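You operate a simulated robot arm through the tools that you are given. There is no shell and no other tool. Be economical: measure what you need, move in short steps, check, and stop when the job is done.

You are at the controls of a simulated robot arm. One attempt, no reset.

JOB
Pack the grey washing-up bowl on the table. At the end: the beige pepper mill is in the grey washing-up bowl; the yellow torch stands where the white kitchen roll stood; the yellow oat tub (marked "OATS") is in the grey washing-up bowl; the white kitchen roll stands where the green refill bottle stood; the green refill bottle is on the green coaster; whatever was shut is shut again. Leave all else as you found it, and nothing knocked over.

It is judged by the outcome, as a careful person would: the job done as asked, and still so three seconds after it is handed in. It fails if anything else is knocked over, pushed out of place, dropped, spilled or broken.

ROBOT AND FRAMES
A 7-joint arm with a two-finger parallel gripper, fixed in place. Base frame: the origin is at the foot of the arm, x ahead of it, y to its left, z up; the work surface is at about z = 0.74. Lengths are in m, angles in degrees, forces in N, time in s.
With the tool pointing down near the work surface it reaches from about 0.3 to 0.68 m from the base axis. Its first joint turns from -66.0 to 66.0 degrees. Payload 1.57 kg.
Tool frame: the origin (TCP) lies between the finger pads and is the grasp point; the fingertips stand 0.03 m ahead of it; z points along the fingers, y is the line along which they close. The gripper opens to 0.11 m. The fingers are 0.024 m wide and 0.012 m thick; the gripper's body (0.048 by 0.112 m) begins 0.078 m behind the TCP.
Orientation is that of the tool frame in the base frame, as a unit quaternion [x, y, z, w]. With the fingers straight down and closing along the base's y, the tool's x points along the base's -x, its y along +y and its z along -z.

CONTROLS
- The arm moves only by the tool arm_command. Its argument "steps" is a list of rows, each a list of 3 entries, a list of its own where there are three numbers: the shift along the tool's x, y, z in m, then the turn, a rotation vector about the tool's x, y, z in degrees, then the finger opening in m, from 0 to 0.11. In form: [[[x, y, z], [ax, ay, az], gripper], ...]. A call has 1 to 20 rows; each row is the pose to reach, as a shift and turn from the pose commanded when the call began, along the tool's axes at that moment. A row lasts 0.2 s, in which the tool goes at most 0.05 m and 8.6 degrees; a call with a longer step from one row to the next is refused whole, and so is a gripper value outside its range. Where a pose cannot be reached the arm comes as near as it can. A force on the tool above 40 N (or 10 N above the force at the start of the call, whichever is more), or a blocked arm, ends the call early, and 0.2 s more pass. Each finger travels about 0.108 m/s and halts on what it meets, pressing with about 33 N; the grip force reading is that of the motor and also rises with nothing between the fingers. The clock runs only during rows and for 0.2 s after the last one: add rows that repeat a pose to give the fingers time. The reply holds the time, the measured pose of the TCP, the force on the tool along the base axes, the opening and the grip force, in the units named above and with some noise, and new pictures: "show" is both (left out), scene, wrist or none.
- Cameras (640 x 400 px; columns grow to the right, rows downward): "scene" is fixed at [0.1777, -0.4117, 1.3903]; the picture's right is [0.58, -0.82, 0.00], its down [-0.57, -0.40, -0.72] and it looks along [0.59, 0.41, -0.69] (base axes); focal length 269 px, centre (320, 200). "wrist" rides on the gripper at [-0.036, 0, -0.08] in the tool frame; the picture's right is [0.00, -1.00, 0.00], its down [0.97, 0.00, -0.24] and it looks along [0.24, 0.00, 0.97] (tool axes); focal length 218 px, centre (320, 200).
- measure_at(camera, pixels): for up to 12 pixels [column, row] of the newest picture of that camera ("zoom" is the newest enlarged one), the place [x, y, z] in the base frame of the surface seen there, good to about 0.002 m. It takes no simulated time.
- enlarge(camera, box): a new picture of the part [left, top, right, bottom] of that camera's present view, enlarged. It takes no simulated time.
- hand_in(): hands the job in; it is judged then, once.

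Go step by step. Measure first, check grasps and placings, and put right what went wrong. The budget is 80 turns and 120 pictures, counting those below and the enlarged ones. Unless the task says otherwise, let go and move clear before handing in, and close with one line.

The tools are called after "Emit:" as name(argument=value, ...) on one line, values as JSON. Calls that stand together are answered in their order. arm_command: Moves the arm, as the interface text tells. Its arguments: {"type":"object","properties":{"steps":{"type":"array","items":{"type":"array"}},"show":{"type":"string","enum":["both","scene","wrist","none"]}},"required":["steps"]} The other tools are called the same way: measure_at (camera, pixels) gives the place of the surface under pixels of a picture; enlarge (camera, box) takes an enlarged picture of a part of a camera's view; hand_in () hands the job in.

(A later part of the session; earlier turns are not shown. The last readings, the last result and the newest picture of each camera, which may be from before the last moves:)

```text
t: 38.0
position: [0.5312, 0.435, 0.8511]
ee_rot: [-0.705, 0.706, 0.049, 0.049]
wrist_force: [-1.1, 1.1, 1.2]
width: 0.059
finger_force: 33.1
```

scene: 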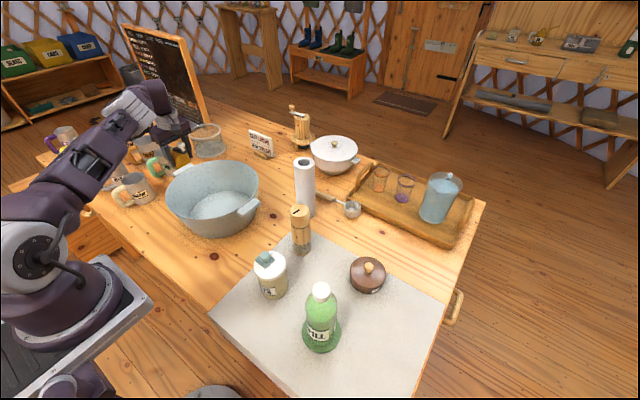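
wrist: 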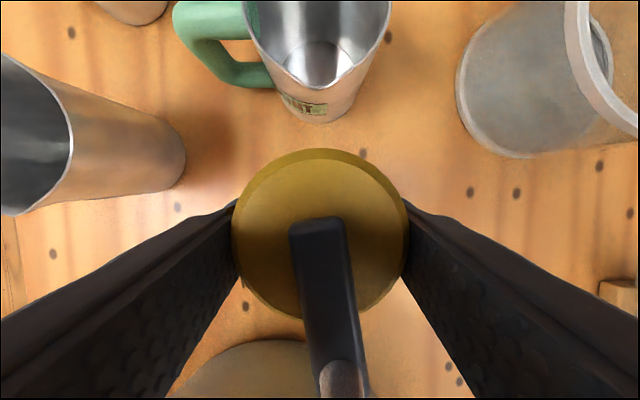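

Torch gripped (0.059). I lift vertically 0.1, then up and inward, keeping the tilt so the torch stays upright.

Emit:
arm_command(steps=[[[-0.0028, 0, -0.0198], [0, 0, 0], 0.035], [[-0.0083, 0, -0.0594], [0, 0, 0], 0.035], [[-0.0139, 0, -0.099], [0, 0, 0], 0.035], [[0.0017, 0.01, -0.1315], [0, 0, 0], 0.035], [[0.0273, 0.02, -0.1654], [0, 0, 0], 0.035], [[0.0528, 0.03, -0.1992], [0, 0, 0], 0.035], [[0.0783, 0.04, -0.2331], [0, 0, 0], 0.035], [[0.0783, 0.04, -0.2331], [0, 0, 0], 0.035]])

```text
t: 39.8
position: [0.4932, 0.3259, 1.0695]
ee_rot: [-0.705, 0.706, 0.049, 0.049]
wrist_force: [-0.2, -0.4, -1.5]
width: 0.0593
finger_force: 33.0
```

scene: 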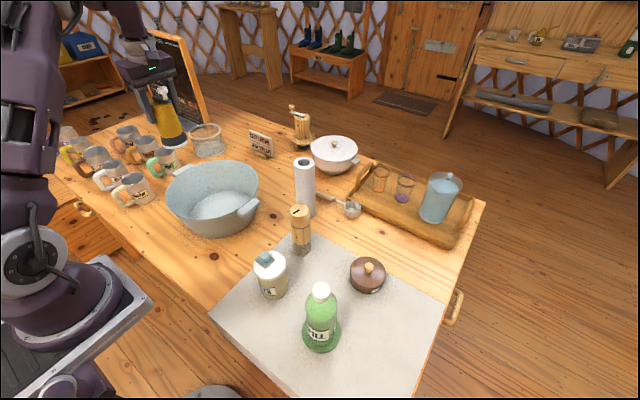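
wrist: 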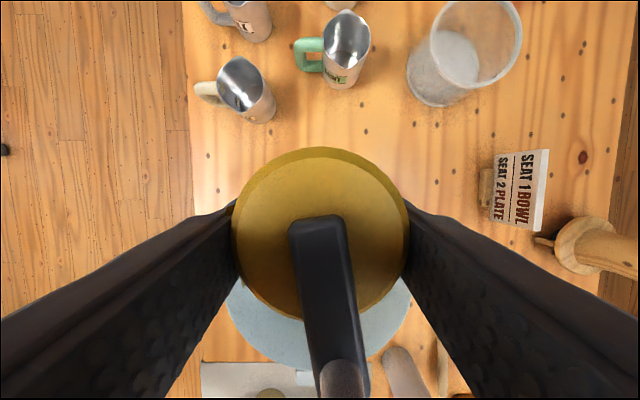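

Torch held well, bottom ≈0.958. I carry it over to above the roll's old spot, yawing back 90° about the vertical.

Emit:
arm_command(steps=[[[0.0148, 0.0009, -0.0021], [0.25, 0, 1.78], 0.035], [[0.0369, 0.0023, -0.0052], [0.63, 0, 4.46], 0.035], [[0.0738, 0.0045, -0.0104], [1.25, 0, 8.91], 0.035], [[0.118, 0.0072, -0.0166], [2.0, 0, 14.26], 0.035], [[0.1623, 0.0099, -0.0228], [2.75, 0, 19.6], 0.035], [[0.2065, 0.0126, -0.029], [3.5, 0, 24.95], 0.035], [[0.2508, 0.0153, -0.0352], [4.25, 0, 30.29], 0.035], [[0.295, 0.018, -0.0414], [5.0, 0, 35.64], 0.035], [[0.3393, 0.0207, -0.0476], [5.75, 0, 40.99], 0.035], [[0.3836, 0.0234, -0.0538], [6.5, 0, 46.33], 0.035], [[0.4278, 0.0261, -0.06], [7.25, 0, 51.68], 0.035], [[0.4721, 0.0288, -0.0662], [8.0, 0, 57.02], 0.035], [[0.5163, 0.0315, -0.0725], [8.75, 0, 62.37], 0.035], [[0.5606, 0.0342, -0.0787], [9.5, 0, 67.72], 0.035], [[0.6048, 0.0369, -0.0849], [10.25, 0, 73.06], 0.035], [[0.6491, 0.0396, -0.0911], [11.0, 0, 78.41], 0.035], [[0.6933, 0.0423, -0.0973], [11.75, 0, 83.75], 0.035], [[0.7228, 0.0441, -0.1014], [12.25, 0, 87.32], 0.035], [[0.7376, 0.045, -0.1035], [12.5, 0, 89.1], 0.035], [[0.7376, 0.045, -0.1035], [12.5, 0, 89.1], 0.035]])

```text
t: 44.0
position: [0.4474, -0.4194, 1.0716]
ee_rot: [0.001, 0.998, 0.0, 0.07]
wrist_force: [-0.2, 0.0, -1.6]
width: 0.0593
finger_force: 32.7
```

scene: 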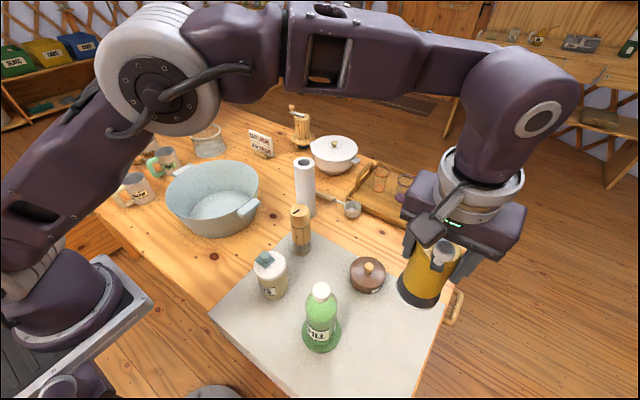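
wrist: 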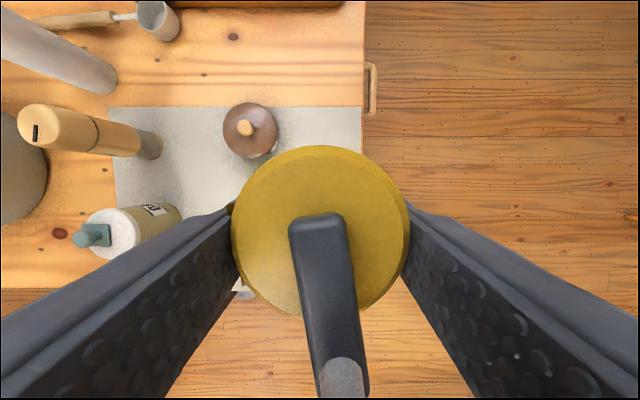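

Torch hangs over the spot. I check its uprightness and offset from the tool.

Emit:
measure_at(camera="wrist", pixels=[[320, 152], [240, 220], [402, 220], [285, 300], [350, 290], [265, 170], [375, 170], [260, 285]])

Emit:
measure_at(camera="scene", pixels=[[416, 260], [416, 270], [416, 285], [410, 292], [425, 297], [412, 268], [440, 285], [398, 285]])

Emit:
enlarge(camera="scene", box=[370, 210, 480, 330])

```text
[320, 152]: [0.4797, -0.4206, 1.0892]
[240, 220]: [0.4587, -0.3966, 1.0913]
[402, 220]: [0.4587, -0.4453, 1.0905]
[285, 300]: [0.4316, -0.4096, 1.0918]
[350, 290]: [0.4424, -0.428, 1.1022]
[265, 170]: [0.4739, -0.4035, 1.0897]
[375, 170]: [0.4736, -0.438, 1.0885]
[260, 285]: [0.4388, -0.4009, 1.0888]
```

```text
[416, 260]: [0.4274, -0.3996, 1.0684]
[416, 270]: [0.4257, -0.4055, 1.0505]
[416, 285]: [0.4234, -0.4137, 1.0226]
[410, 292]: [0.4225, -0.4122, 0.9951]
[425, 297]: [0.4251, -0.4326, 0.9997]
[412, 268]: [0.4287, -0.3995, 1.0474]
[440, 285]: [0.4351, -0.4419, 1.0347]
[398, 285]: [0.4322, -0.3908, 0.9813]
```

```text
3.33 times, centred on (425, 270) of scene
```

zoom: 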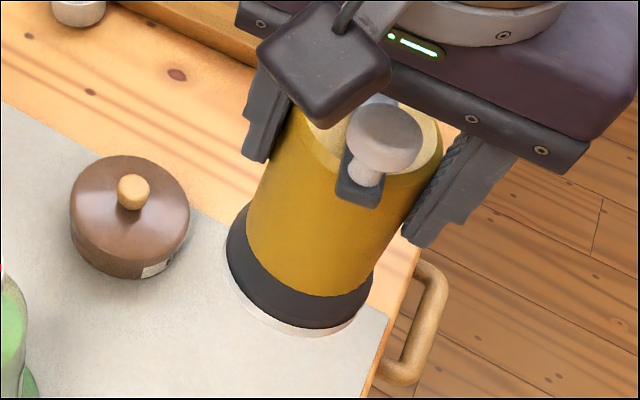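

Torch is level; its axis ≈ (0.453,-0.421), so I shift x by -0.0055 and lower 0.211.

Emit:
arm_command(steps=[[[0.011, 0, 0.0388], [0, 0, 0], 0.035], [[0.0166, 0, 0.0784], [0, 0, 0], 0.035], [[0.0221, 0, 0.118], [0, 0, 0], 0.035], [[0.0277, 0, 0.1576], [0, 0, 0], 0.035], [[0.0319, 0, 0.1873], [0, 0, 0], 0.035], [[0.0339, 0, 0.2022], [0, 0, 0], 0.035], [[0.0348, 0, 0.2081], [0, 0, 0], 0.035], [[0.0348, 0, 0.2081], [0, 0, 0], 0.035]], show="scene")

Emit:
enlarge(camera="scene", box=[340, 260, 470, 380])

```text
t: 45.8
position: [0.4395, -0.4183, 0.861]
ee_rot: [-0.001, 0.998, 0.0, 0.069]
wrist_force: [0.2, -0.4, -1.9]
width: 0.0589
finger_force: 32.8
```

scene: 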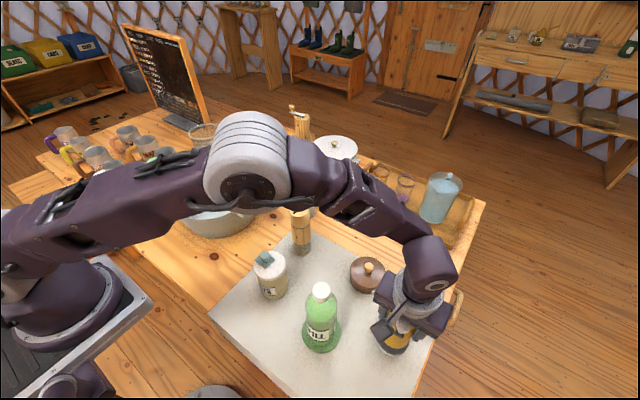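

```text
3.33 times, centred on (405, 320) of scene
```

zoom: 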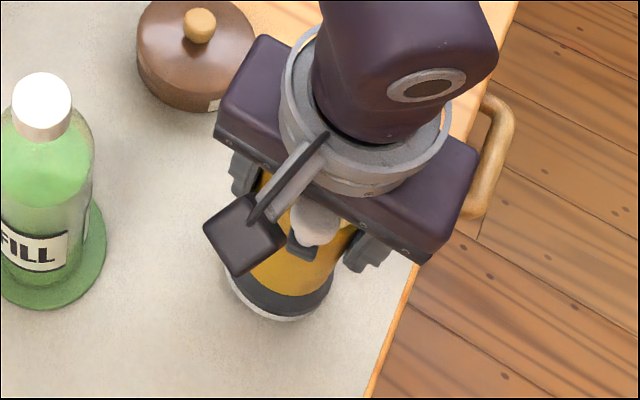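

Still free (force -1.9). I ease down in 1.5 mm steps until contact.

Emit:
arm_command(steps=[[[0.0002, 0, 0.0015], [0, 0, 0], 0.035], [[0.0004, 0, 0.003], [0, 0, 0], 0.035], [[0.0006, 0, 0.004], [0, 0, 0], 0.035], [[0.0006, 0, 0.004], [0, 0, 0], 0.035]], show="none")

```text
t: 46.8
position: [0.4398, -0.4188, 0.8565]
ee_rot: [0.0, 0.998, 0.0, 0.07]
wrist_force: [0.7, 0.6, -1.8]
width: 0.0588
finger_force: 33.1
```

Emit:
arm_command(steps=[[[0.0001, 0, 0.001], [0, 0, 0], 0.035], [[0.0003, 0, 0.002], [0, 0, 0], 0.035], [[0.0003, 0, 0.002], [0, 0, 0], 0.035]], show="none")

```text
t: 47.6
position: [0.441, -0.4188, 0.8544]
ee_rot: [0.0, 0.998, 0.0, 0.069]
wrist_force: [-0.5, -0.1, -1.0]
width: 0.059
finger_force: 32.7
```

Emit:
arm_command(steps=[[[0.0001, 0, 0.001], [0, 0, 0], 0.035], [[0.0002, 0, 0.0015], [0, 0, 0], 0.035], [[0.0002, 0, 0.0015], [0, 0, 0], 0.035]], show="none")

```text
t: 48.4
position: [0.4407, -0.4183, 0.853]
ee_rot: [-0.001, 0.998, 0.0, 0.069]
wrist_force: [-0.1, 0.2, -2.0]
width: 0.0591
finger_force: 32.9
```

Emit:
arm_command(steps=[[[0.0001, 0, 0.001], [0, 0, 0], 0.035], [[0.0003, 0, 0.002], [0, 0, 0], 0.035], [[0.0003, 0, 0.002], [0, 0, 0], 0.035]], show="none")

```text
t: 49.2
position: [0.4399, -0.4186, 0.8519]
ee_rot: [0.0, 0.998, 0.0, 0.069]
wrist_force: [-2.2, 3.1, 8.2]
width: 0.0593
finger_force: 33.0
```

Contact (8 N). I release and rise straight up.

Emit:
arm_command(steps=[[[-0.0001, 0, -0.0008], [0, 0, 0], 0.045], [[-0.0001, 0, -0.0008], [0, 0, 0], 0.06], [[-0.0001, 0, -0.0008], [0, 0, 0], 0.08], [[-0.0001, 0, -0.0008], [0, 0, 0], 0.1], [[-0.0001, 0, -0.0008], [0, 0, 0], 0.11], [[-0.0028, 0, -0.0198], [0, 0, 0], 0.11], [[-0.0083, 0, -0.0594], [0, 0, 0], 0.11], [[-0.0139, 0, -0.099], [0, 0, 0], 0.11], [[-0.0195, 0, -0.1386], [0, 0, 0], 0.11], [[-0.0264, 0, -0.188], [0, 0, 0], 0.11], [[-0.0264, 0, -0.188], [0, 4, 0], 0.11], [[-0.0264, 0, -0.188], [0, 8, 0], 0.11]])

Emit:
enlarge(camera="scene", box=[340, 260, 470, 380])

```text
t: 51.8
position: [0.4413, -0.4187, 1.0415]
ee_rot: [0.0, 1.0, 0.0, 0.0]
wrist_force: [0.5, -0.3, 0.3]
width: 0.1101
finger_force: 0.0
```

scene: 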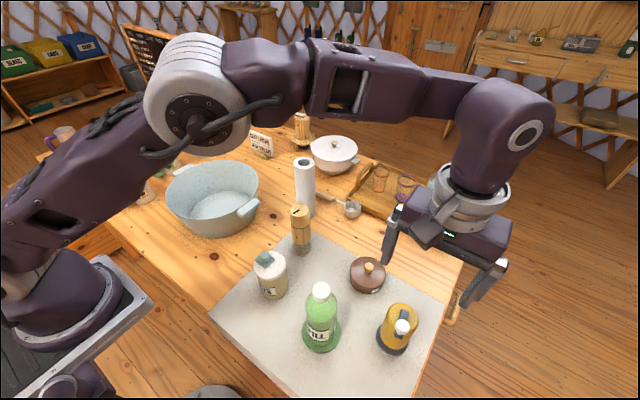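
wrist: 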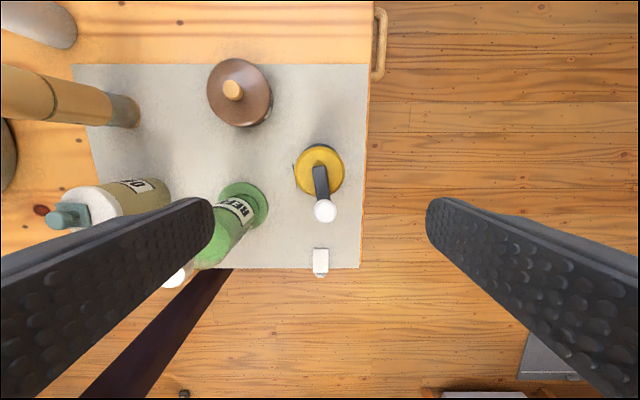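

```text
3.33 times, centred on (405, 320) of scene
```

zoom: 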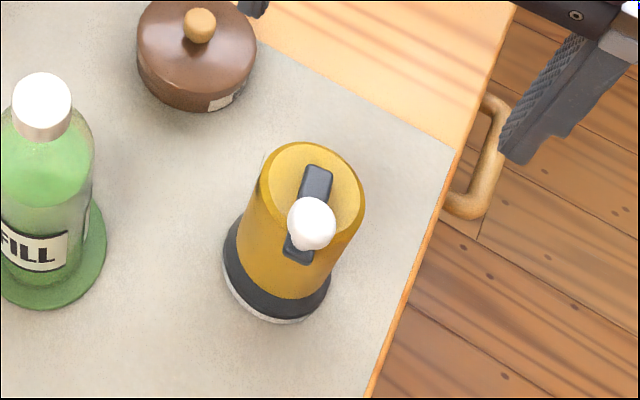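

Torch stands where the roll was. Now to the pepper mill: I move above (0.532,-0.102).

Emit:
measure_at(camera="wrist", pixels=[[300, 165], [341, 165], [318, 148], [330, 187]])

Emit:
arm_command(steps=[[[-0.008, 0.025, 0], [0, 0, 0], 0.11], [[-0.02, 0.065, 0], [0, 0, 0], 0.11], [[-0.032, 0.11, 0], [0, 0, 0], 0.11], [[-0.044, 0.155, 0], [0, 0, 0], 0.11], [[-0.056, 0.2, 0], [0, 0, 0], 0.11], [[-0.07, 0.245, 0], [0, 0, 0], 0.11], [[-0.082, 0.285, 0], [0, 0, 0], 0.11], [[-0.0907, 0.3167, 0], [0, 0, 0], 0.11], [[-0.0907, 0.3167, 0], [0, 0, 0], 0.11]])

```text
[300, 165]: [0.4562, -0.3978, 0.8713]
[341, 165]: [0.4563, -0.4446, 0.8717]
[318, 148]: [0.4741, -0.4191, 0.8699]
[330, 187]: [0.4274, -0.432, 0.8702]
```

```text
t: 53.8
position: [0.5333, -0.1014, 1.0407]
ee_rot: [0.0, 1.0, 0.0, 0.0]
wrist_force: [0.1, -0.5, -0.4]
width: 0.1098
finger_force: 0.0
```

scene: 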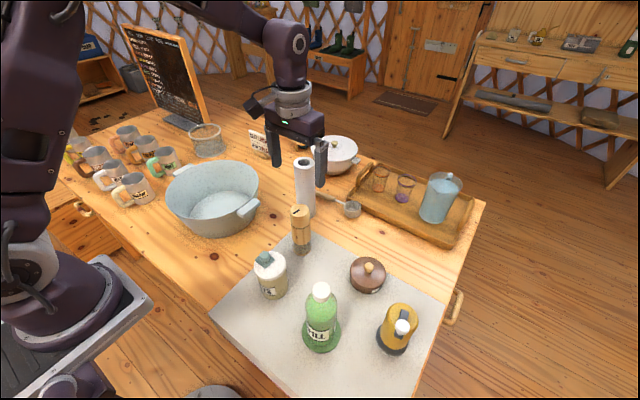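
wrist: 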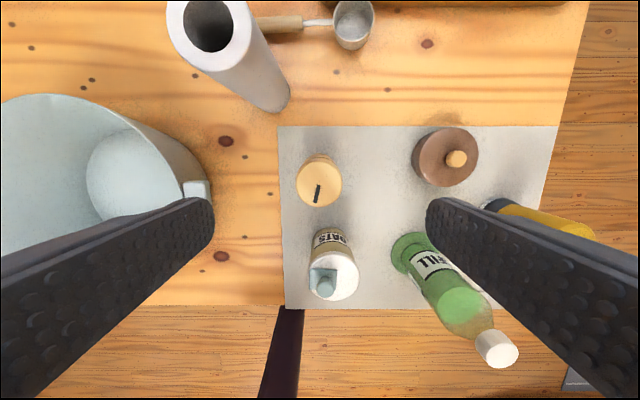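

Torch centre (0.449,-0.421) – right on. I verify the mill's top centre and the tub from above.

Emit:
measure_at(camera="wrist", pixels=[[319, 162], [319, 203], [300, 183], [339, 183], [317, 192], [312, 285], [354, 285], [345, 255], [335, 297], [327, 284]])

```text
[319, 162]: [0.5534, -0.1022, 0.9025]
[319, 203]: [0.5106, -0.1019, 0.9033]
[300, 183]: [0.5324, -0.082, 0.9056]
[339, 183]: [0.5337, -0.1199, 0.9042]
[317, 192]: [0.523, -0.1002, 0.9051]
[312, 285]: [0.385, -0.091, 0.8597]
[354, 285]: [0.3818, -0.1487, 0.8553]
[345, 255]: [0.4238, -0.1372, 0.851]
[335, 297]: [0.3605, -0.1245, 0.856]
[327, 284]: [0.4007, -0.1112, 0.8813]
```

Mill axis (0.532,-0.101), top 0.905. I descend to z 0.836 and grip.

Emit:
arm_command(steps=[[[0.001, 0, 0.04], [0, 0, 0], 0.11], [[0.001, 0, 0.08], [0, 0, 0], 0.11], [[0.001, 0, 0.12], [0, 0, 0], 0.11], [[0.001, 0, 0.16], [0, 0, 0], 0.11], [[0.001, 0, 0.19], [0, 0, 0], 0.11], [[0.001, 0, 0.205], [0, 0, 0], 0.11], [[0.001, 0, 0.205], [0, 0, 0], 0.09], [[0.001, 0, 0.205], [0, 0, 0], 0.07], [[0.001, 0, 0.205], [0, 0, 0], 0.05], [[0.001, 0, 0.205], [0, 0, 0], 0.035], [[0.001, 0, 0.205], [0, 0, 0], 0.03], [[0.001, 0, 0.205], [0, 0, 0], 0.03]], show="scene")

Emit:
enlarge(camera="scene", box=[250, 140, 360, 270])

```text
t: 56.4
position: [0.531, -0.1007, 0.8343]
ee_rot: [0.0, 1.0, 0.0, 0.0]
wrist_force: [0.6, 0.0, 1.0]
width: 0.0523
finger_force: 33.2
```

scene: 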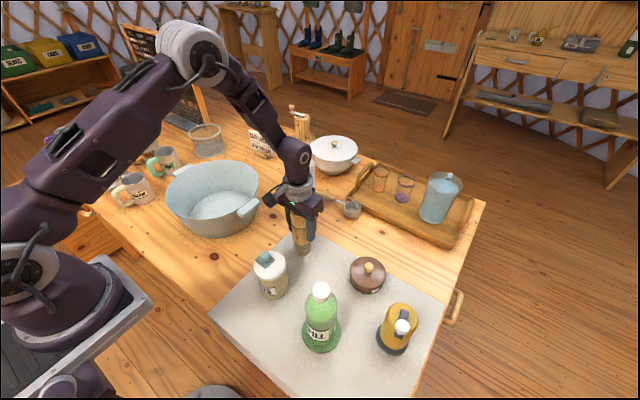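

```text
3.08 times, centred on (305, 205) of scene
```

zoom: 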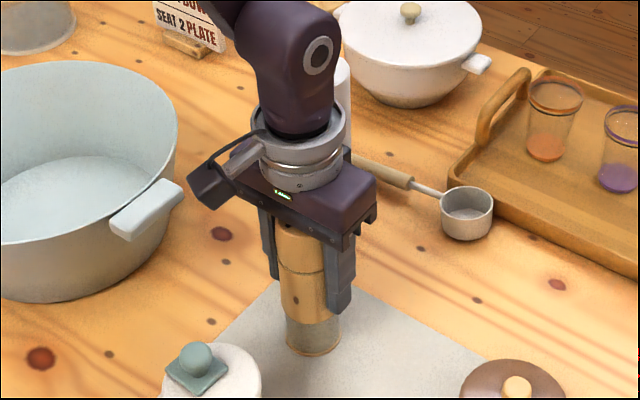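

Mill gripped (0.052). I lift it 0.2 and, at the same time, measure the bowl's rim and floor.

Emit:
measure_at(camera="scene", pixels=[[192, 205], [240, 205], [215, 192], [215, 220], [200, 195], [233, 195], [200, 214], [230, 214], [175, 195], [255, 180], [212, 163], [205, 237]])

Emit:
arm_command(steps=[[[0, 0, -0.02], [0, 0, 0], 0.03], [[0, 0, -0.06], [0, 0, 0], 0.03], [[0, 0, -0.1], [0, 0, 0], 0.03], [[0, 0, -0.14], [0, 0, 0], 0.03], [[0, 0, -0.18], [0, 0, 0], 0.03], [[0, 0, -0.2], [0, 0, 0], 0.03], [[0, 0.03, -0.2], [0, 0, 0], 0.03], [[0, 0.07, -0.2], [0, 0, 0], 0.03], [[0, 0.11, -0.2], [0, 0, 0], 0.03], [[0, 0.14, -0.2], [0, 0, 0], 0.03], [[0, 0.14, -0.2], [0, 0, 0], 0.03]])

```text
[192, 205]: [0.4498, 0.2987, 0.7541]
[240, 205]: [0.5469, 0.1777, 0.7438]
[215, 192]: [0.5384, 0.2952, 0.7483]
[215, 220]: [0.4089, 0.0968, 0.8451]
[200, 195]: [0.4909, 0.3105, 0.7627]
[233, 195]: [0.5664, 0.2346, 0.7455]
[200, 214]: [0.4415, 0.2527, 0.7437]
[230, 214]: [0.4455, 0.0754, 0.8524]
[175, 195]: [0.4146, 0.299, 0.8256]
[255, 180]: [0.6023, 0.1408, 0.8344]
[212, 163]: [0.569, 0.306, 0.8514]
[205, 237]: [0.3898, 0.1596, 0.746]
```

```text
t: 58.8
position: [0.5287, 0.0388, 1.0369]
ee_rot: [0.0, 1.0, 0.0, -0.001]
wrist_force: [-0.2, 0.2, -2.4]
width: 0.0525
finger_force: 33.7
```

scene: 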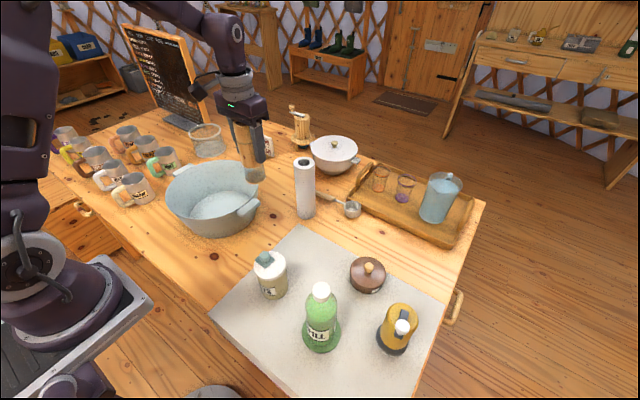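
wrist: 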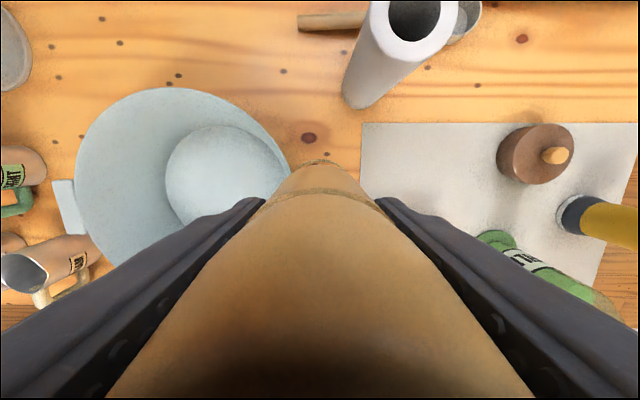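

Mill is held upright. I take it to (0.555,0.198) inside the bowl's far part and lower to near the floor.

Emit:
arm_command(steps=[[[-0.006, 0.035, 0], [0, 0, 0], 0.03], [[-0.012, 0.075, 0], [0, 0, 0], 0.03], [[-0.018, 0.115, 0], [0, 0, 0], 0.03], [[-0.024, 0.145, 0], [0, 0, 0], 0.03], [[-0.024, 0.159, 0], [0, 0, 0], 0.03], [[-0.024, 0.159, 0], [0, 0, 0], 0.03], [[-0.024, 0.159, 0.04], [0, 0, 0], 0.03], [[-0.024, 0.159, 0.08], [0, 0, 0], 0.03], [[-0.024, 0.159, 0.12], [0, 0, 0], 0.03], [[-0.024, 0.159, 0.155], [0, 0, 0], 0.03], [[-0.024, 0.159, 0.18], [0, 0, 0], 0.03], [[-0.024, 0.159, 0.19], [0, 0, 0], 0.03], [[-0.024, 0.159, 0.195], [0, 0, 0], 0.03], [[-0.024, 0.159, 0.195], [0, 0, 0], 0.03]])

Emit:
enlarge(camera="scene", box=[150, 120, 290, 250])

```text
t: 61.8
position: [0.5534, 0.1955, 0.8401]
ee_rot: [0.0, 1.0, -0.001, 0.0]
wrist_force: [-0.3, 0.0, -2.0]
width: 0.0523
finger_force: 33.1
```

scene: 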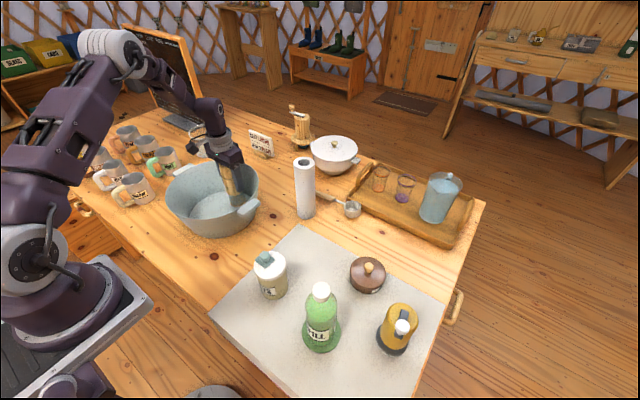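
wrist: 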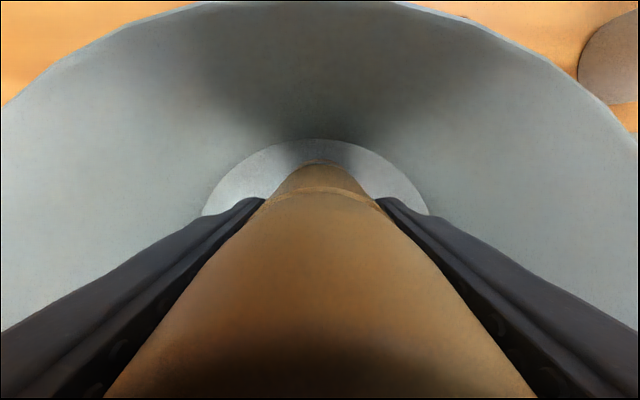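

```text
3.08 times, centred on (220, 185) of scene
```

zoom: 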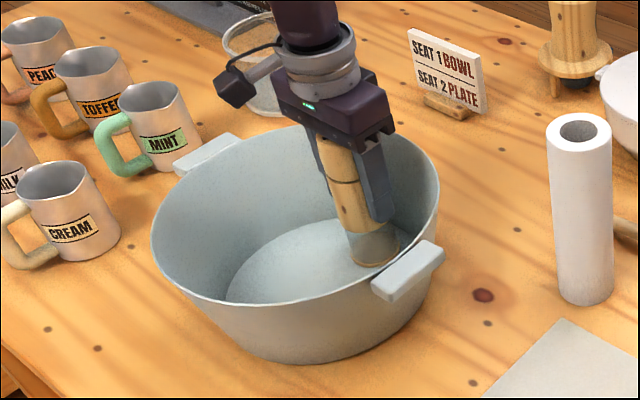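

The mill is within the floor circle. I ease down to contact.

Emit:
arm_command(steps=[[[0, 0, 0.0015], [0, 0, 0], 0.03], [[0, 0, 0.003], [0, 0, 0], 0.03], [[0, 0, 0.004], [0, 0, 0], 0.03], [[0, 0, 0.004], [0, 0, 0], 0.03]], show="none")

```text
t: 62.8
position: [0.5538, 0.1945, 0.8393]
ee_rot: [0.0, 1.0, 0.0, 0.001]
wrist_force: [-6.5, -6.0, 30.0]
width: 0.0524
finger_force: 32.7
```

Contact 30 N with a sideways push at 0.839, perhaps the wall's foot. I raise 6 mm, shift 14 mm toward the bowl's centre, and retry.

Emit:
arm_command(steps=[[[0, 0, -0.006], [0, 0, 0], 0.03], [[0.007, -0.002, -0.006], [0, 0, 0], 0.03], [[0.014, -0.003, -0.006], [0, 0, 0], 0.03], [[0.014, -0.003, -0.003], [0, 0, 0], 0.03], [[0.014, -0.003, -0.0015], [0, 0, 0], 0.03], [[0.014, -0.003, -0.0015], [0, 0, 0], 0.03]], show="none")

```text
t: 64.2
position: [0.5403, 0.193, 0.8386]
ee_rot: [0.0, 1.0, 0.0, 0.0]
wrist_force: [-4.7, -0.4, 11.6]
width: 0.0526
finger_force: 32.9
```

Contact at the same height, so it is the floor. I relax 1 mm, release and rise.

Emit:
arm_command(steps=[[[0, 0, -0.001], [0, 0, 0], 0.035], [[0, 0, -0.001], [0, 0, 0], 0.05], [[0, 0, -0.001], [0, 0, 0], 0.065], [[0, 0, -0.001], [0, 0, 0], 0.08], [[0, 0, -0.001], [0, 0, 0], 0.09], [[0, 0, -0.03], [0, 0, 0], 0.09], [[0, 0, -0.07], [0, 0, 0], 0.09], [[0, 0, -0.11], [0, 0, 0], 0.09], [[0, 0, -0.15], [0, 0, 0], 0.1], [[0, 0, -0.2], [0, 0, 0], 0.11]])

Emit:
enlarge(camera="scene", box=[150, 120, 290, 250])

```text
t: 66.4
position: [0.5403, 0.1938, 1.0397]
ee_rot: [-0.001, 1.0, -0.001, 0.0]
wrist_force: [-0.5, 0.4, 0.0]
width: 0.1099
finger_force: 0.1
```

scene: 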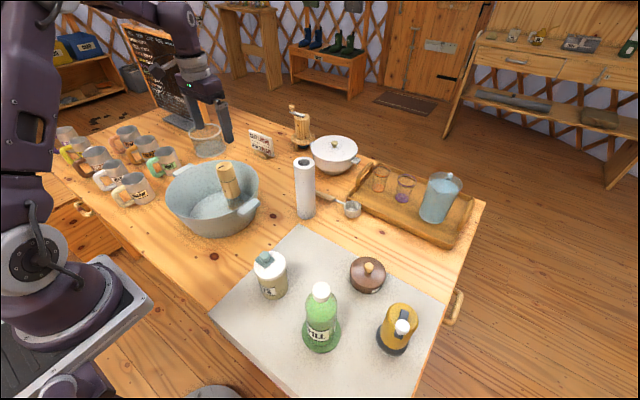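
wrist: 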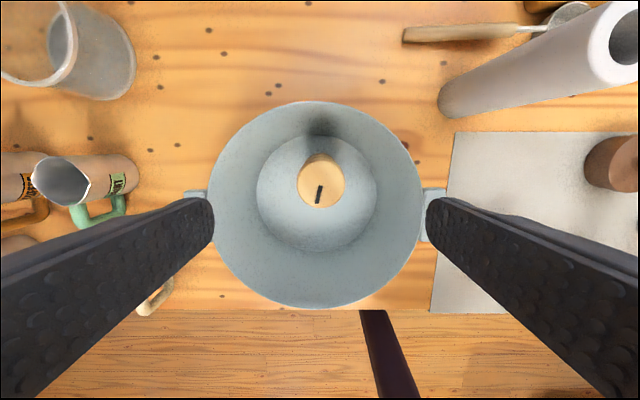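

```text
3.08 times, centred on (220, 185) of scene
```

zoom: 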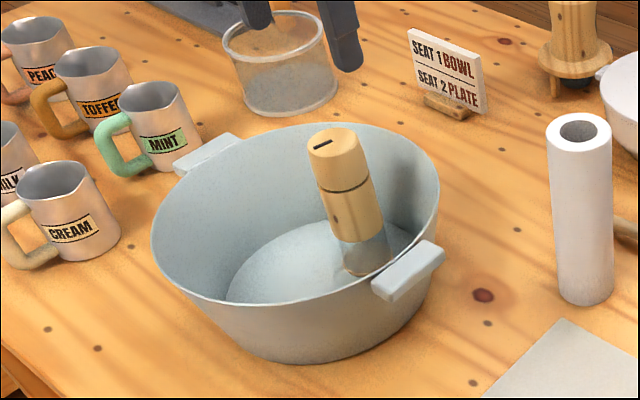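

The mill stands in the bowl. I measure floor edges, mill top, and rim to choose the tub's place.

Emit:
measure_at(camera="wrist", pixels=[[262, 195], [374, 195], [320, 246], [285, 150], [318, 158], [318, 203], [300, 180], [344, 180], [316, 105], [316, 303], [212, 210], [415, 210]])

```text
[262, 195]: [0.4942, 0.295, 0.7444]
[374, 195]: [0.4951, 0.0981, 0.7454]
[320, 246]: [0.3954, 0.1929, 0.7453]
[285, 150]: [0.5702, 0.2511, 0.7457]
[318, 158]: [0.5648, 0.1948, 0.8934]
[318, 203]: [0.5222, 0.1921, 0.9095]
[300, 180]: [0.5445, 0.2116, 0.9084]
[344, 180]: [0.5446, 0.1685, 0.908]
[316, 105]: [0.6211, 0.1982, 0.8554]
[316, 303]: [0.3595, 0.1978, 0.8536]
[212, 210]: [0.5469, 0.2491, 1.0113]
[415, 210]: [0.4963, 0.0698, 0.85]
```

Floor centre (0.495,0.197) radius 0.1; mill at (0.543,0.192) upright. Now I move above the OATS tub.

Emit:
arm_command(steps=[[[0.015, -0.035, 0], [0, 0, 0], 0.11], [[0.034, -0.075, 0], [0, 0, 0], 0.11], [[0.053, -0.115, 0], [0, 0, 0], 0.11], [[0.072, -0.155, 0], [0, 0, 0], 0.11], [[0.091, -0.195, 0], [0, 0, 0], 0.11], [[0.11, -0.235, 0], [0, 0, 0], 0.11], [[0.129, -0.275, 0], [0, 0, 0], 0.11], [[0.146, -0.314, 0], [0, 0, 0], 0.11], [[0.146, -0.314, 0], [0, 0, 0], 0.11]])

Emit:
enlarge(camera="wrist", box=[240, 120, 400, 220])

Emit:
enlarge(camera="scene", box=[235, 235, 315, 310])

```text
t: 68.4
position: [0.3963, -0.1209, 1.0376]
ee_rot: [0.0, 1.0, 0.0, 0.0]
wrist_force: [0.2, 0.5, -0.6]
width: 0.11
finger_force: 0.1
```

scene: 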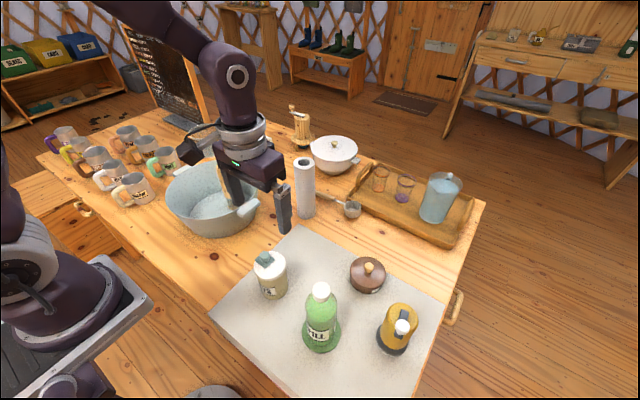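
wrist: 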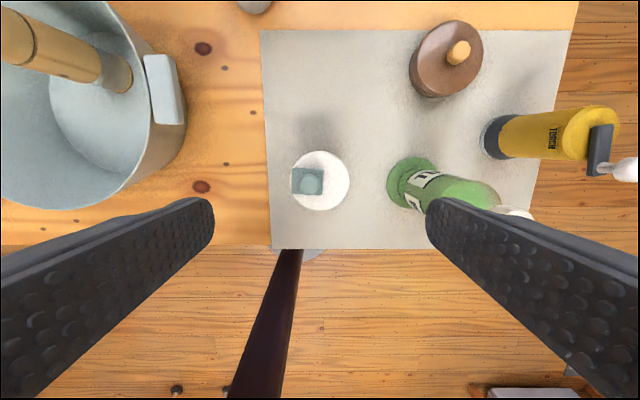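

```text
4.00 times, centred on (320, 170) of wrist
```

zoom: 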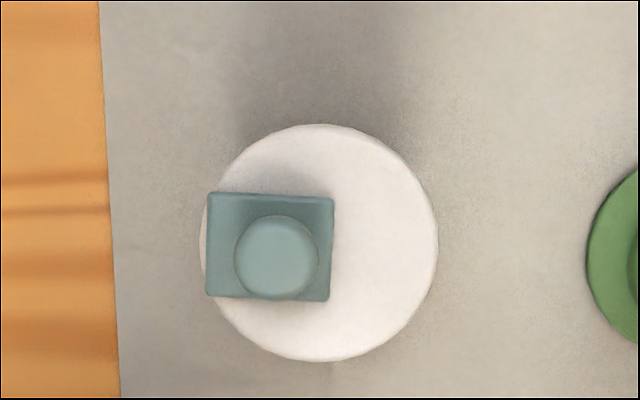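

```text
5.33 times, centred on (275, 272) of scene
```

zoom: 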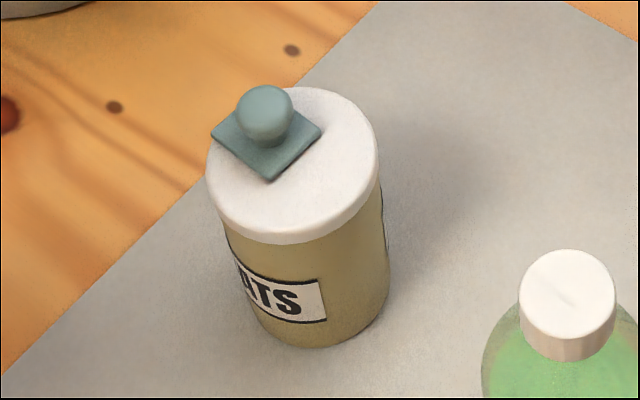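

The lid lever sits toward +y, so I'll close along x. I measure the lid's edges and turn the tool 90° about its axis.

Emit:
measure_at(camera="wrist", pixels=[[320, 152], [320, 209], [348, 180], [293, 185], [338, 161], [340, 200], [309, 185], [330, 181]])

Emit:
measure_at(camera="zoom", pixels=[[320, 236], [305, 258], [305, 330], [240, 180], [350, 200], [375, 250], [375, 180], [264, 105]])

Emit:
arm_command(steps=[[[0, 0, 0], [0, 0, 8.2], 0.11], [[0, 0, 0], [0, 0, 16.4], 0.11], [[0, 0, 0], [0, 0, 24.6], 0.11], [[0, 0, 0], [0, 0, 32.8], 0.11], [[0, 0, 0], [0, 0, 41], 0.11], [[0, 0, 0], [0, 0, 49.2], 0.11], [[0, 0, 0], [0, 0, 57.4], 0.11], [[0, 0, 0], [0, 0, 65.6], 0.11], [[0, 0, 0], [0, 0, 73.8], 0.11], [[0, 0, 0], [0, 0, 82], 0.11], [[0, 0, 0], [0, 0, 90], 0.11], [[0, 0, 0], [0, 0, 90], 0.11]])

```text
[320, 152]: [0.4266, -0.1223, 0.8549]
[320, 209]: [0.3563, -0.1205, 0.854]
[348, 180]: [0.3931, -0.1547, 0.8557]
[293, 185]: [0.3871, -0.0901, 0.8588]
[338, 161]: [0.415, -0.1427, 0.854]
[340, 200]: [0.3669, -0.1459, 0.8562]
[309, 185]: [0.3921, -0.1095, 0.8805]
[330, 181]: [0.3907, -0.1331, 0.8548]
```

```text
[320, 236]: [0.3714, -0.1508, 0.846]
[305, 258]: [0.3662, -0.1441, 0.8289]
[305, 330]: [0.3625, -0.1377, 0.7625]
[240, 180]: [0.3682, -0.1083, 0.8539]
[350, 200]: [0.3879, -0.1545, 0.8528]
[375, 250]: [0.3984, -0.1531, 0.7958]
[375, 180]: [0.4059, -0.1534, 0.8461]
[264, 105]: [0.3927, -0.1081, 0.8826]
```

```text
t: 71.0
position: [0.3933, -0.1202, 1.0386]
ee_rot: [0.708, 0.706, 0.0, 0.0]
wrist_force: [0.0, -0.1, 0.9]
width: 0.1099
finger_force: 0.2
```

scene: 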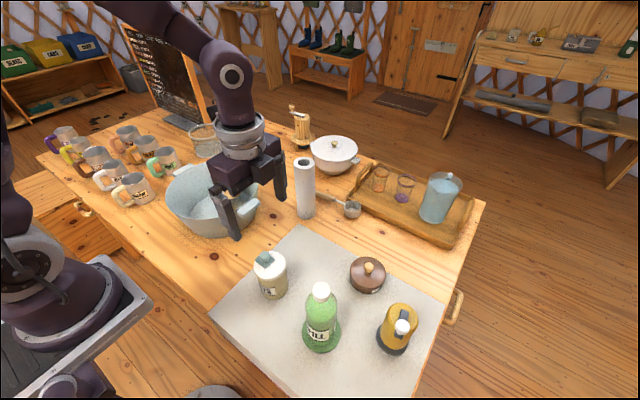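
wrist: 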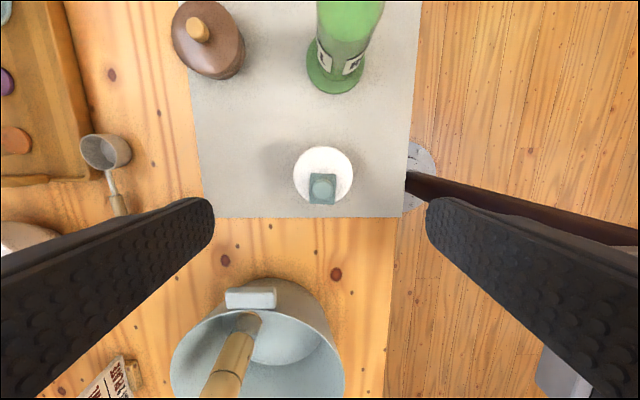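

Lid centre ≈ (0.3915,-0.120), r≈0.036, button top 0.883. I descend to z 0.812 and close.

Emit:
arm_command(steps=[[[0.001, -0.003, 0.04], [0, 0, 0], 0.11], [[0.001, -0.003, 0.08], [0, 0, 0], 0.11], [[0.001, -0.003, 0.12], [0, 0, 0], 0.11], [[0.001, -0.003, 0.16], [0, 0, 0], 0.11], [[0.001, -0.003, 0.195], [0, 0, 0], 0.11], [[0.001, -0.003, 0.215], [0, 0, 0], 0.11], [[0.001, -0.003, 0.226], [0, 0, 0], 0.11], [[0.001, -0.003, 0.226], [0, 0, 0], 0.095], [[0.001, -0.003, 0.226], [0, 0, 0], 0.08], [[0.001, -0.003, 0.226], [0, 0, 0], 0.065], [[0.001, -0.003, 0.226], [0, 0, 0], 0.05], [[0.001, -0.003, 0.226], [0, 0, 0], 0.05], [[0.001, -0.003, 0.226], [0, 0, 0], 0.05]])

Emit:
enlarge(camera="scene", box=[225, 215, 325, 310])

```text
t: 73.8
position: [0.3925, -0.1193, 0.814]
ee_rot: [0.707, 0.707, -0.001, 0.0]
wrist_force: [-0.6, -0.7, -0.1]
width: 0.0718
finger_force: 33.0
```

scene: 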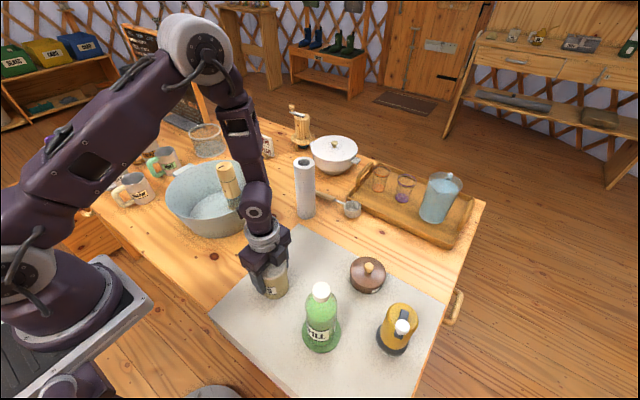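
wrist: 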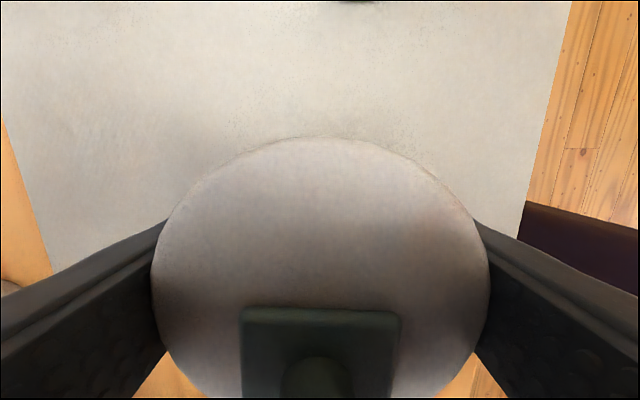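

```text
4.21 times, centred on (275, 262) of scene
```

zoom: 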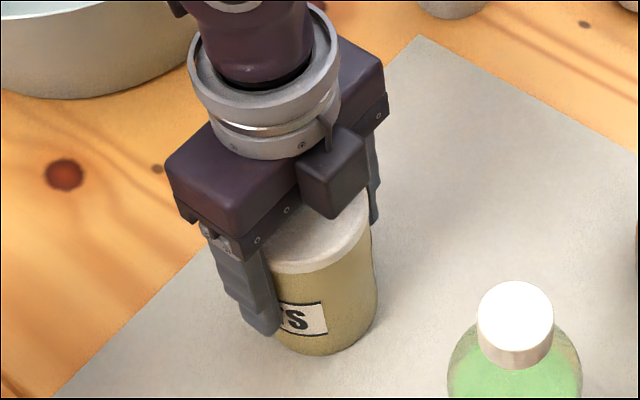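

Gripped at 0.072. A short lift to see that lid and body rise together.

Emit:
arm_command(steps=[[[0, 0, -0.01], [0, 0, 0], 0.05], [[0, 0, -0.025], [0, 0, 0], 0.05], [[0, 0, -0.04], [0, 0, 0], 0.05]], show="scene")

Emit:
enlarge(camera="scene", box=[225, 215, 325, 310])

```text
t: 74.6
position: [0.3911, -0.1192, 0.8526]
ee_rot: [0.707, 0.707, -0.001, 0.0]
wrist_force: [0.1, -0.1, -1.1]
width: 0.0721
finger_force: 33.3
```

scene: 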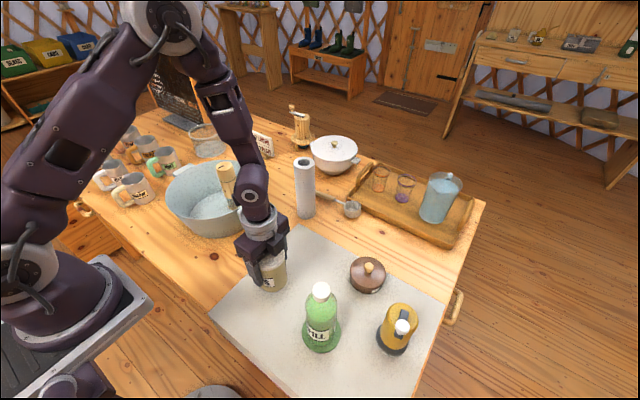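

```text
4.21 times, centred on (275, 262) of scene
```

zoom: 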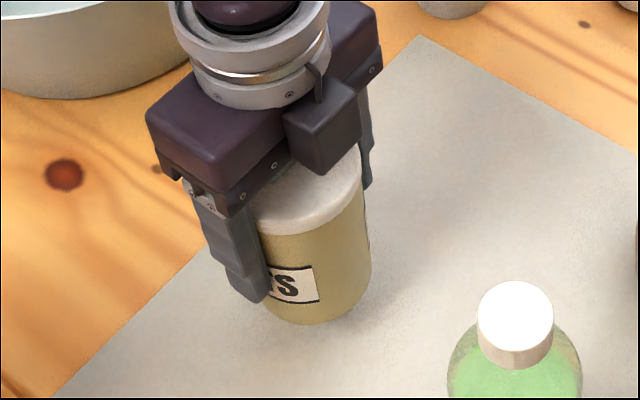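

Tub and lid rise together. I lift, carry to above the bowl at (0.450,0.200), turning back to closing along y.

Emit:
arm_command(steps=[[[0, 0, -0.03], [0, 0, 0], 0.05], [[0, 0, -0.07], [0, 0, 0], 0.05], [[0, 0, -0.11], [0, 0, 0], 0.05], [[0, 0, -0.15], [0, 0, 0], 0.05], [[0, 0, -0.18], [0, 0, 0], 0.05], [[0.02, 0.005, -0.19], [0, 0, -8], 0.05], [[0.05, 0.01, -0.19], [0, 0, -16], 0.05], [[0.08, 0.015, -0.19], [0, 0, -24], 0.05], [[0.11, 0.02, -0.19], [0, 0, -32], 0.05], [[0.14, 0.025, -0.19], [0, 0, -40], 0.05], [[0.17, 0.03, -0.19], [0, 0, -48], 0.05], [[0.2, 0.035, -0.19], [0, 0, -56], 0.05], [[0.23, 0.04, -0.19], [0, 0, -64], 0.05], [[0.26, 0.045, -0.19], [0, 0, -72], 0.05], [[0.285, 0.05, -0.19], [0, 0, -80], 0.05], [[0.305, 0.055, -0.19], [0, 0, -86], 0.05], [[0.3205, 0.058, -0.19], [0, 0, -90], 0.05], [[0.3205, 0.058, -0.19], [0, 0, -90], 0.05]])

```text
t: 78.4
position: [0.4484, 0.1996, 1.0429]
ee_rot: [-0.001, 1.0, 0.0, 0.0]
wrist_force: [-0.3, 0.3, -1.9]
width: 0.0716
finger_force: 32.9
```

scene: 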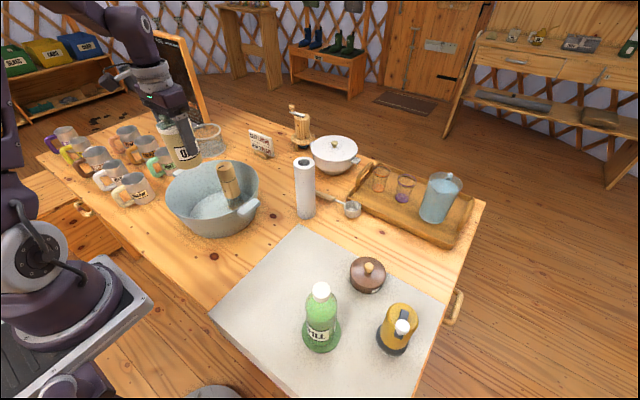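
wrist: 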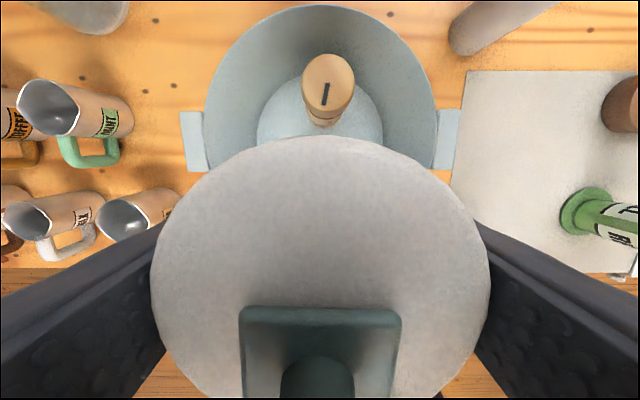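

Before lowering I check the dark cube hanging on the wrist, (122,73) in scene, for clearance over the rim.

Emit:
enlarge(camera="scene", box=[90, 40, 250, 180])

Emit:
measure_at(camera="zoom", pixels=[[130, 115], [100, 145], [150, 150], [135, 165], [130, 185], [300, 200], [380, 260], [180, 130]])

```text
2.86 times, centred on (170, 110) of scene
```

zoom: 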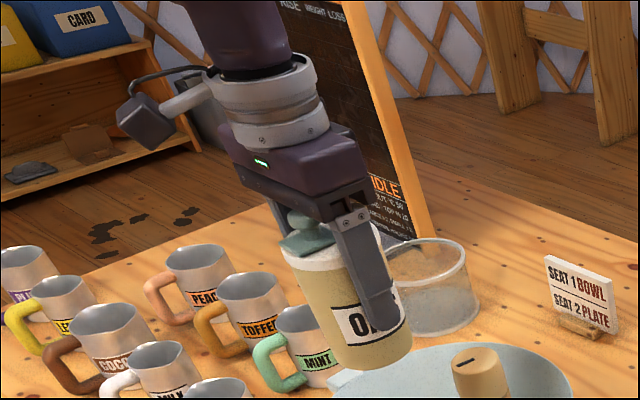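

```text
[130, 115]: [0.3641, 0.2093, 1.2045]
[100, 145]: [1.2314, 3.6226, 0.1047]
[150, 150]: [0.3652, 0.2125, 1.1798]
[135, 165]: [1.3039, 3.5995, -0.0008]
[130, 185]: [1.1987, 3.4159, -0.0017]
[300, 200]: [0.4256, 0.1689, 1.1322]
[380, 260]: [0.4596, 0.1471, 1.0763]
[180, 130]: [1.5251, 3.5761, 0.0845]
```

Cube bottom is ≥0.13 above the TCP, so it clears the rim. I lower the tub to near the floor.

Emit:
arm_command(steps=[[[0, 0, 0.04], [0, 0, 0], 0.05], [[0, 0, 0.08], [0, 0, 0], 0.05], [[0, 0, 0.12], [0, 0, 0], 0.05], [[0, 0, 0.16], [0, 0, 0], 0.05], [[0, 0, 0.195], [0, 0, 0], 0.05], [[0, 0, 0.213], [0, 0, 0], 0.05], [[0, 0, 0.222], [0, 0, 0], 0.05], [[0, 0, 0.226], [0, 0, 0], 0.05], [[0, 0, 0.226], [0, 0, 0], 0.05]])

Emit:
enlarge(camera="scene", box=[150, 120, 290, 250])

```text
t: 80.4
position: [0.4495, 0.202, 0.8169]
ee_rot: [0.0, 1.0, 0.002, 0.001]
wrist_force: [-2.3, -3.8, 27.7]
width: 0.0718
finger_force: 33.0
```

scene: 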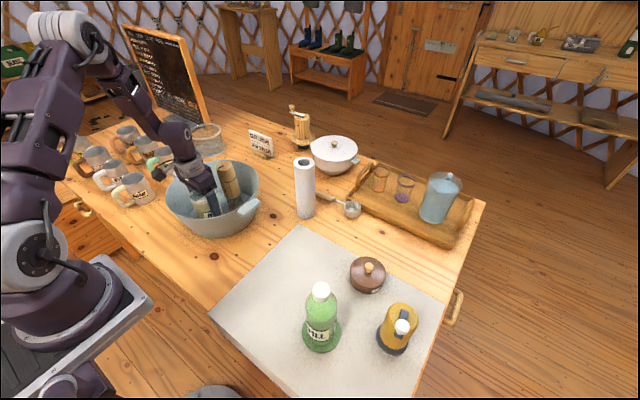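
wrist: 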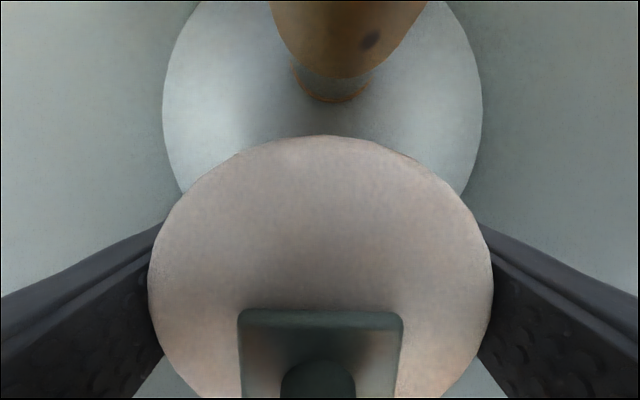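

```text
3.08 times, centred on (220, 185) of scene
```

zoom: 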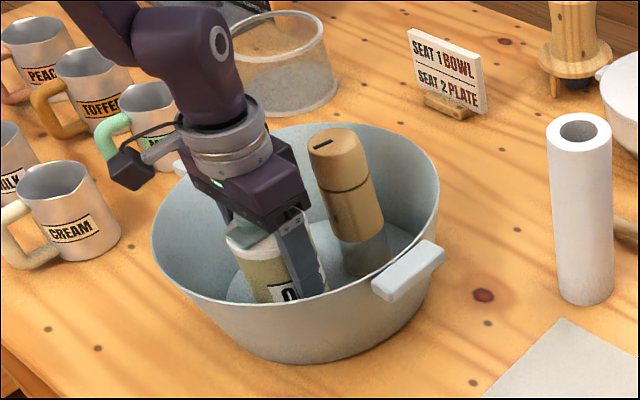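

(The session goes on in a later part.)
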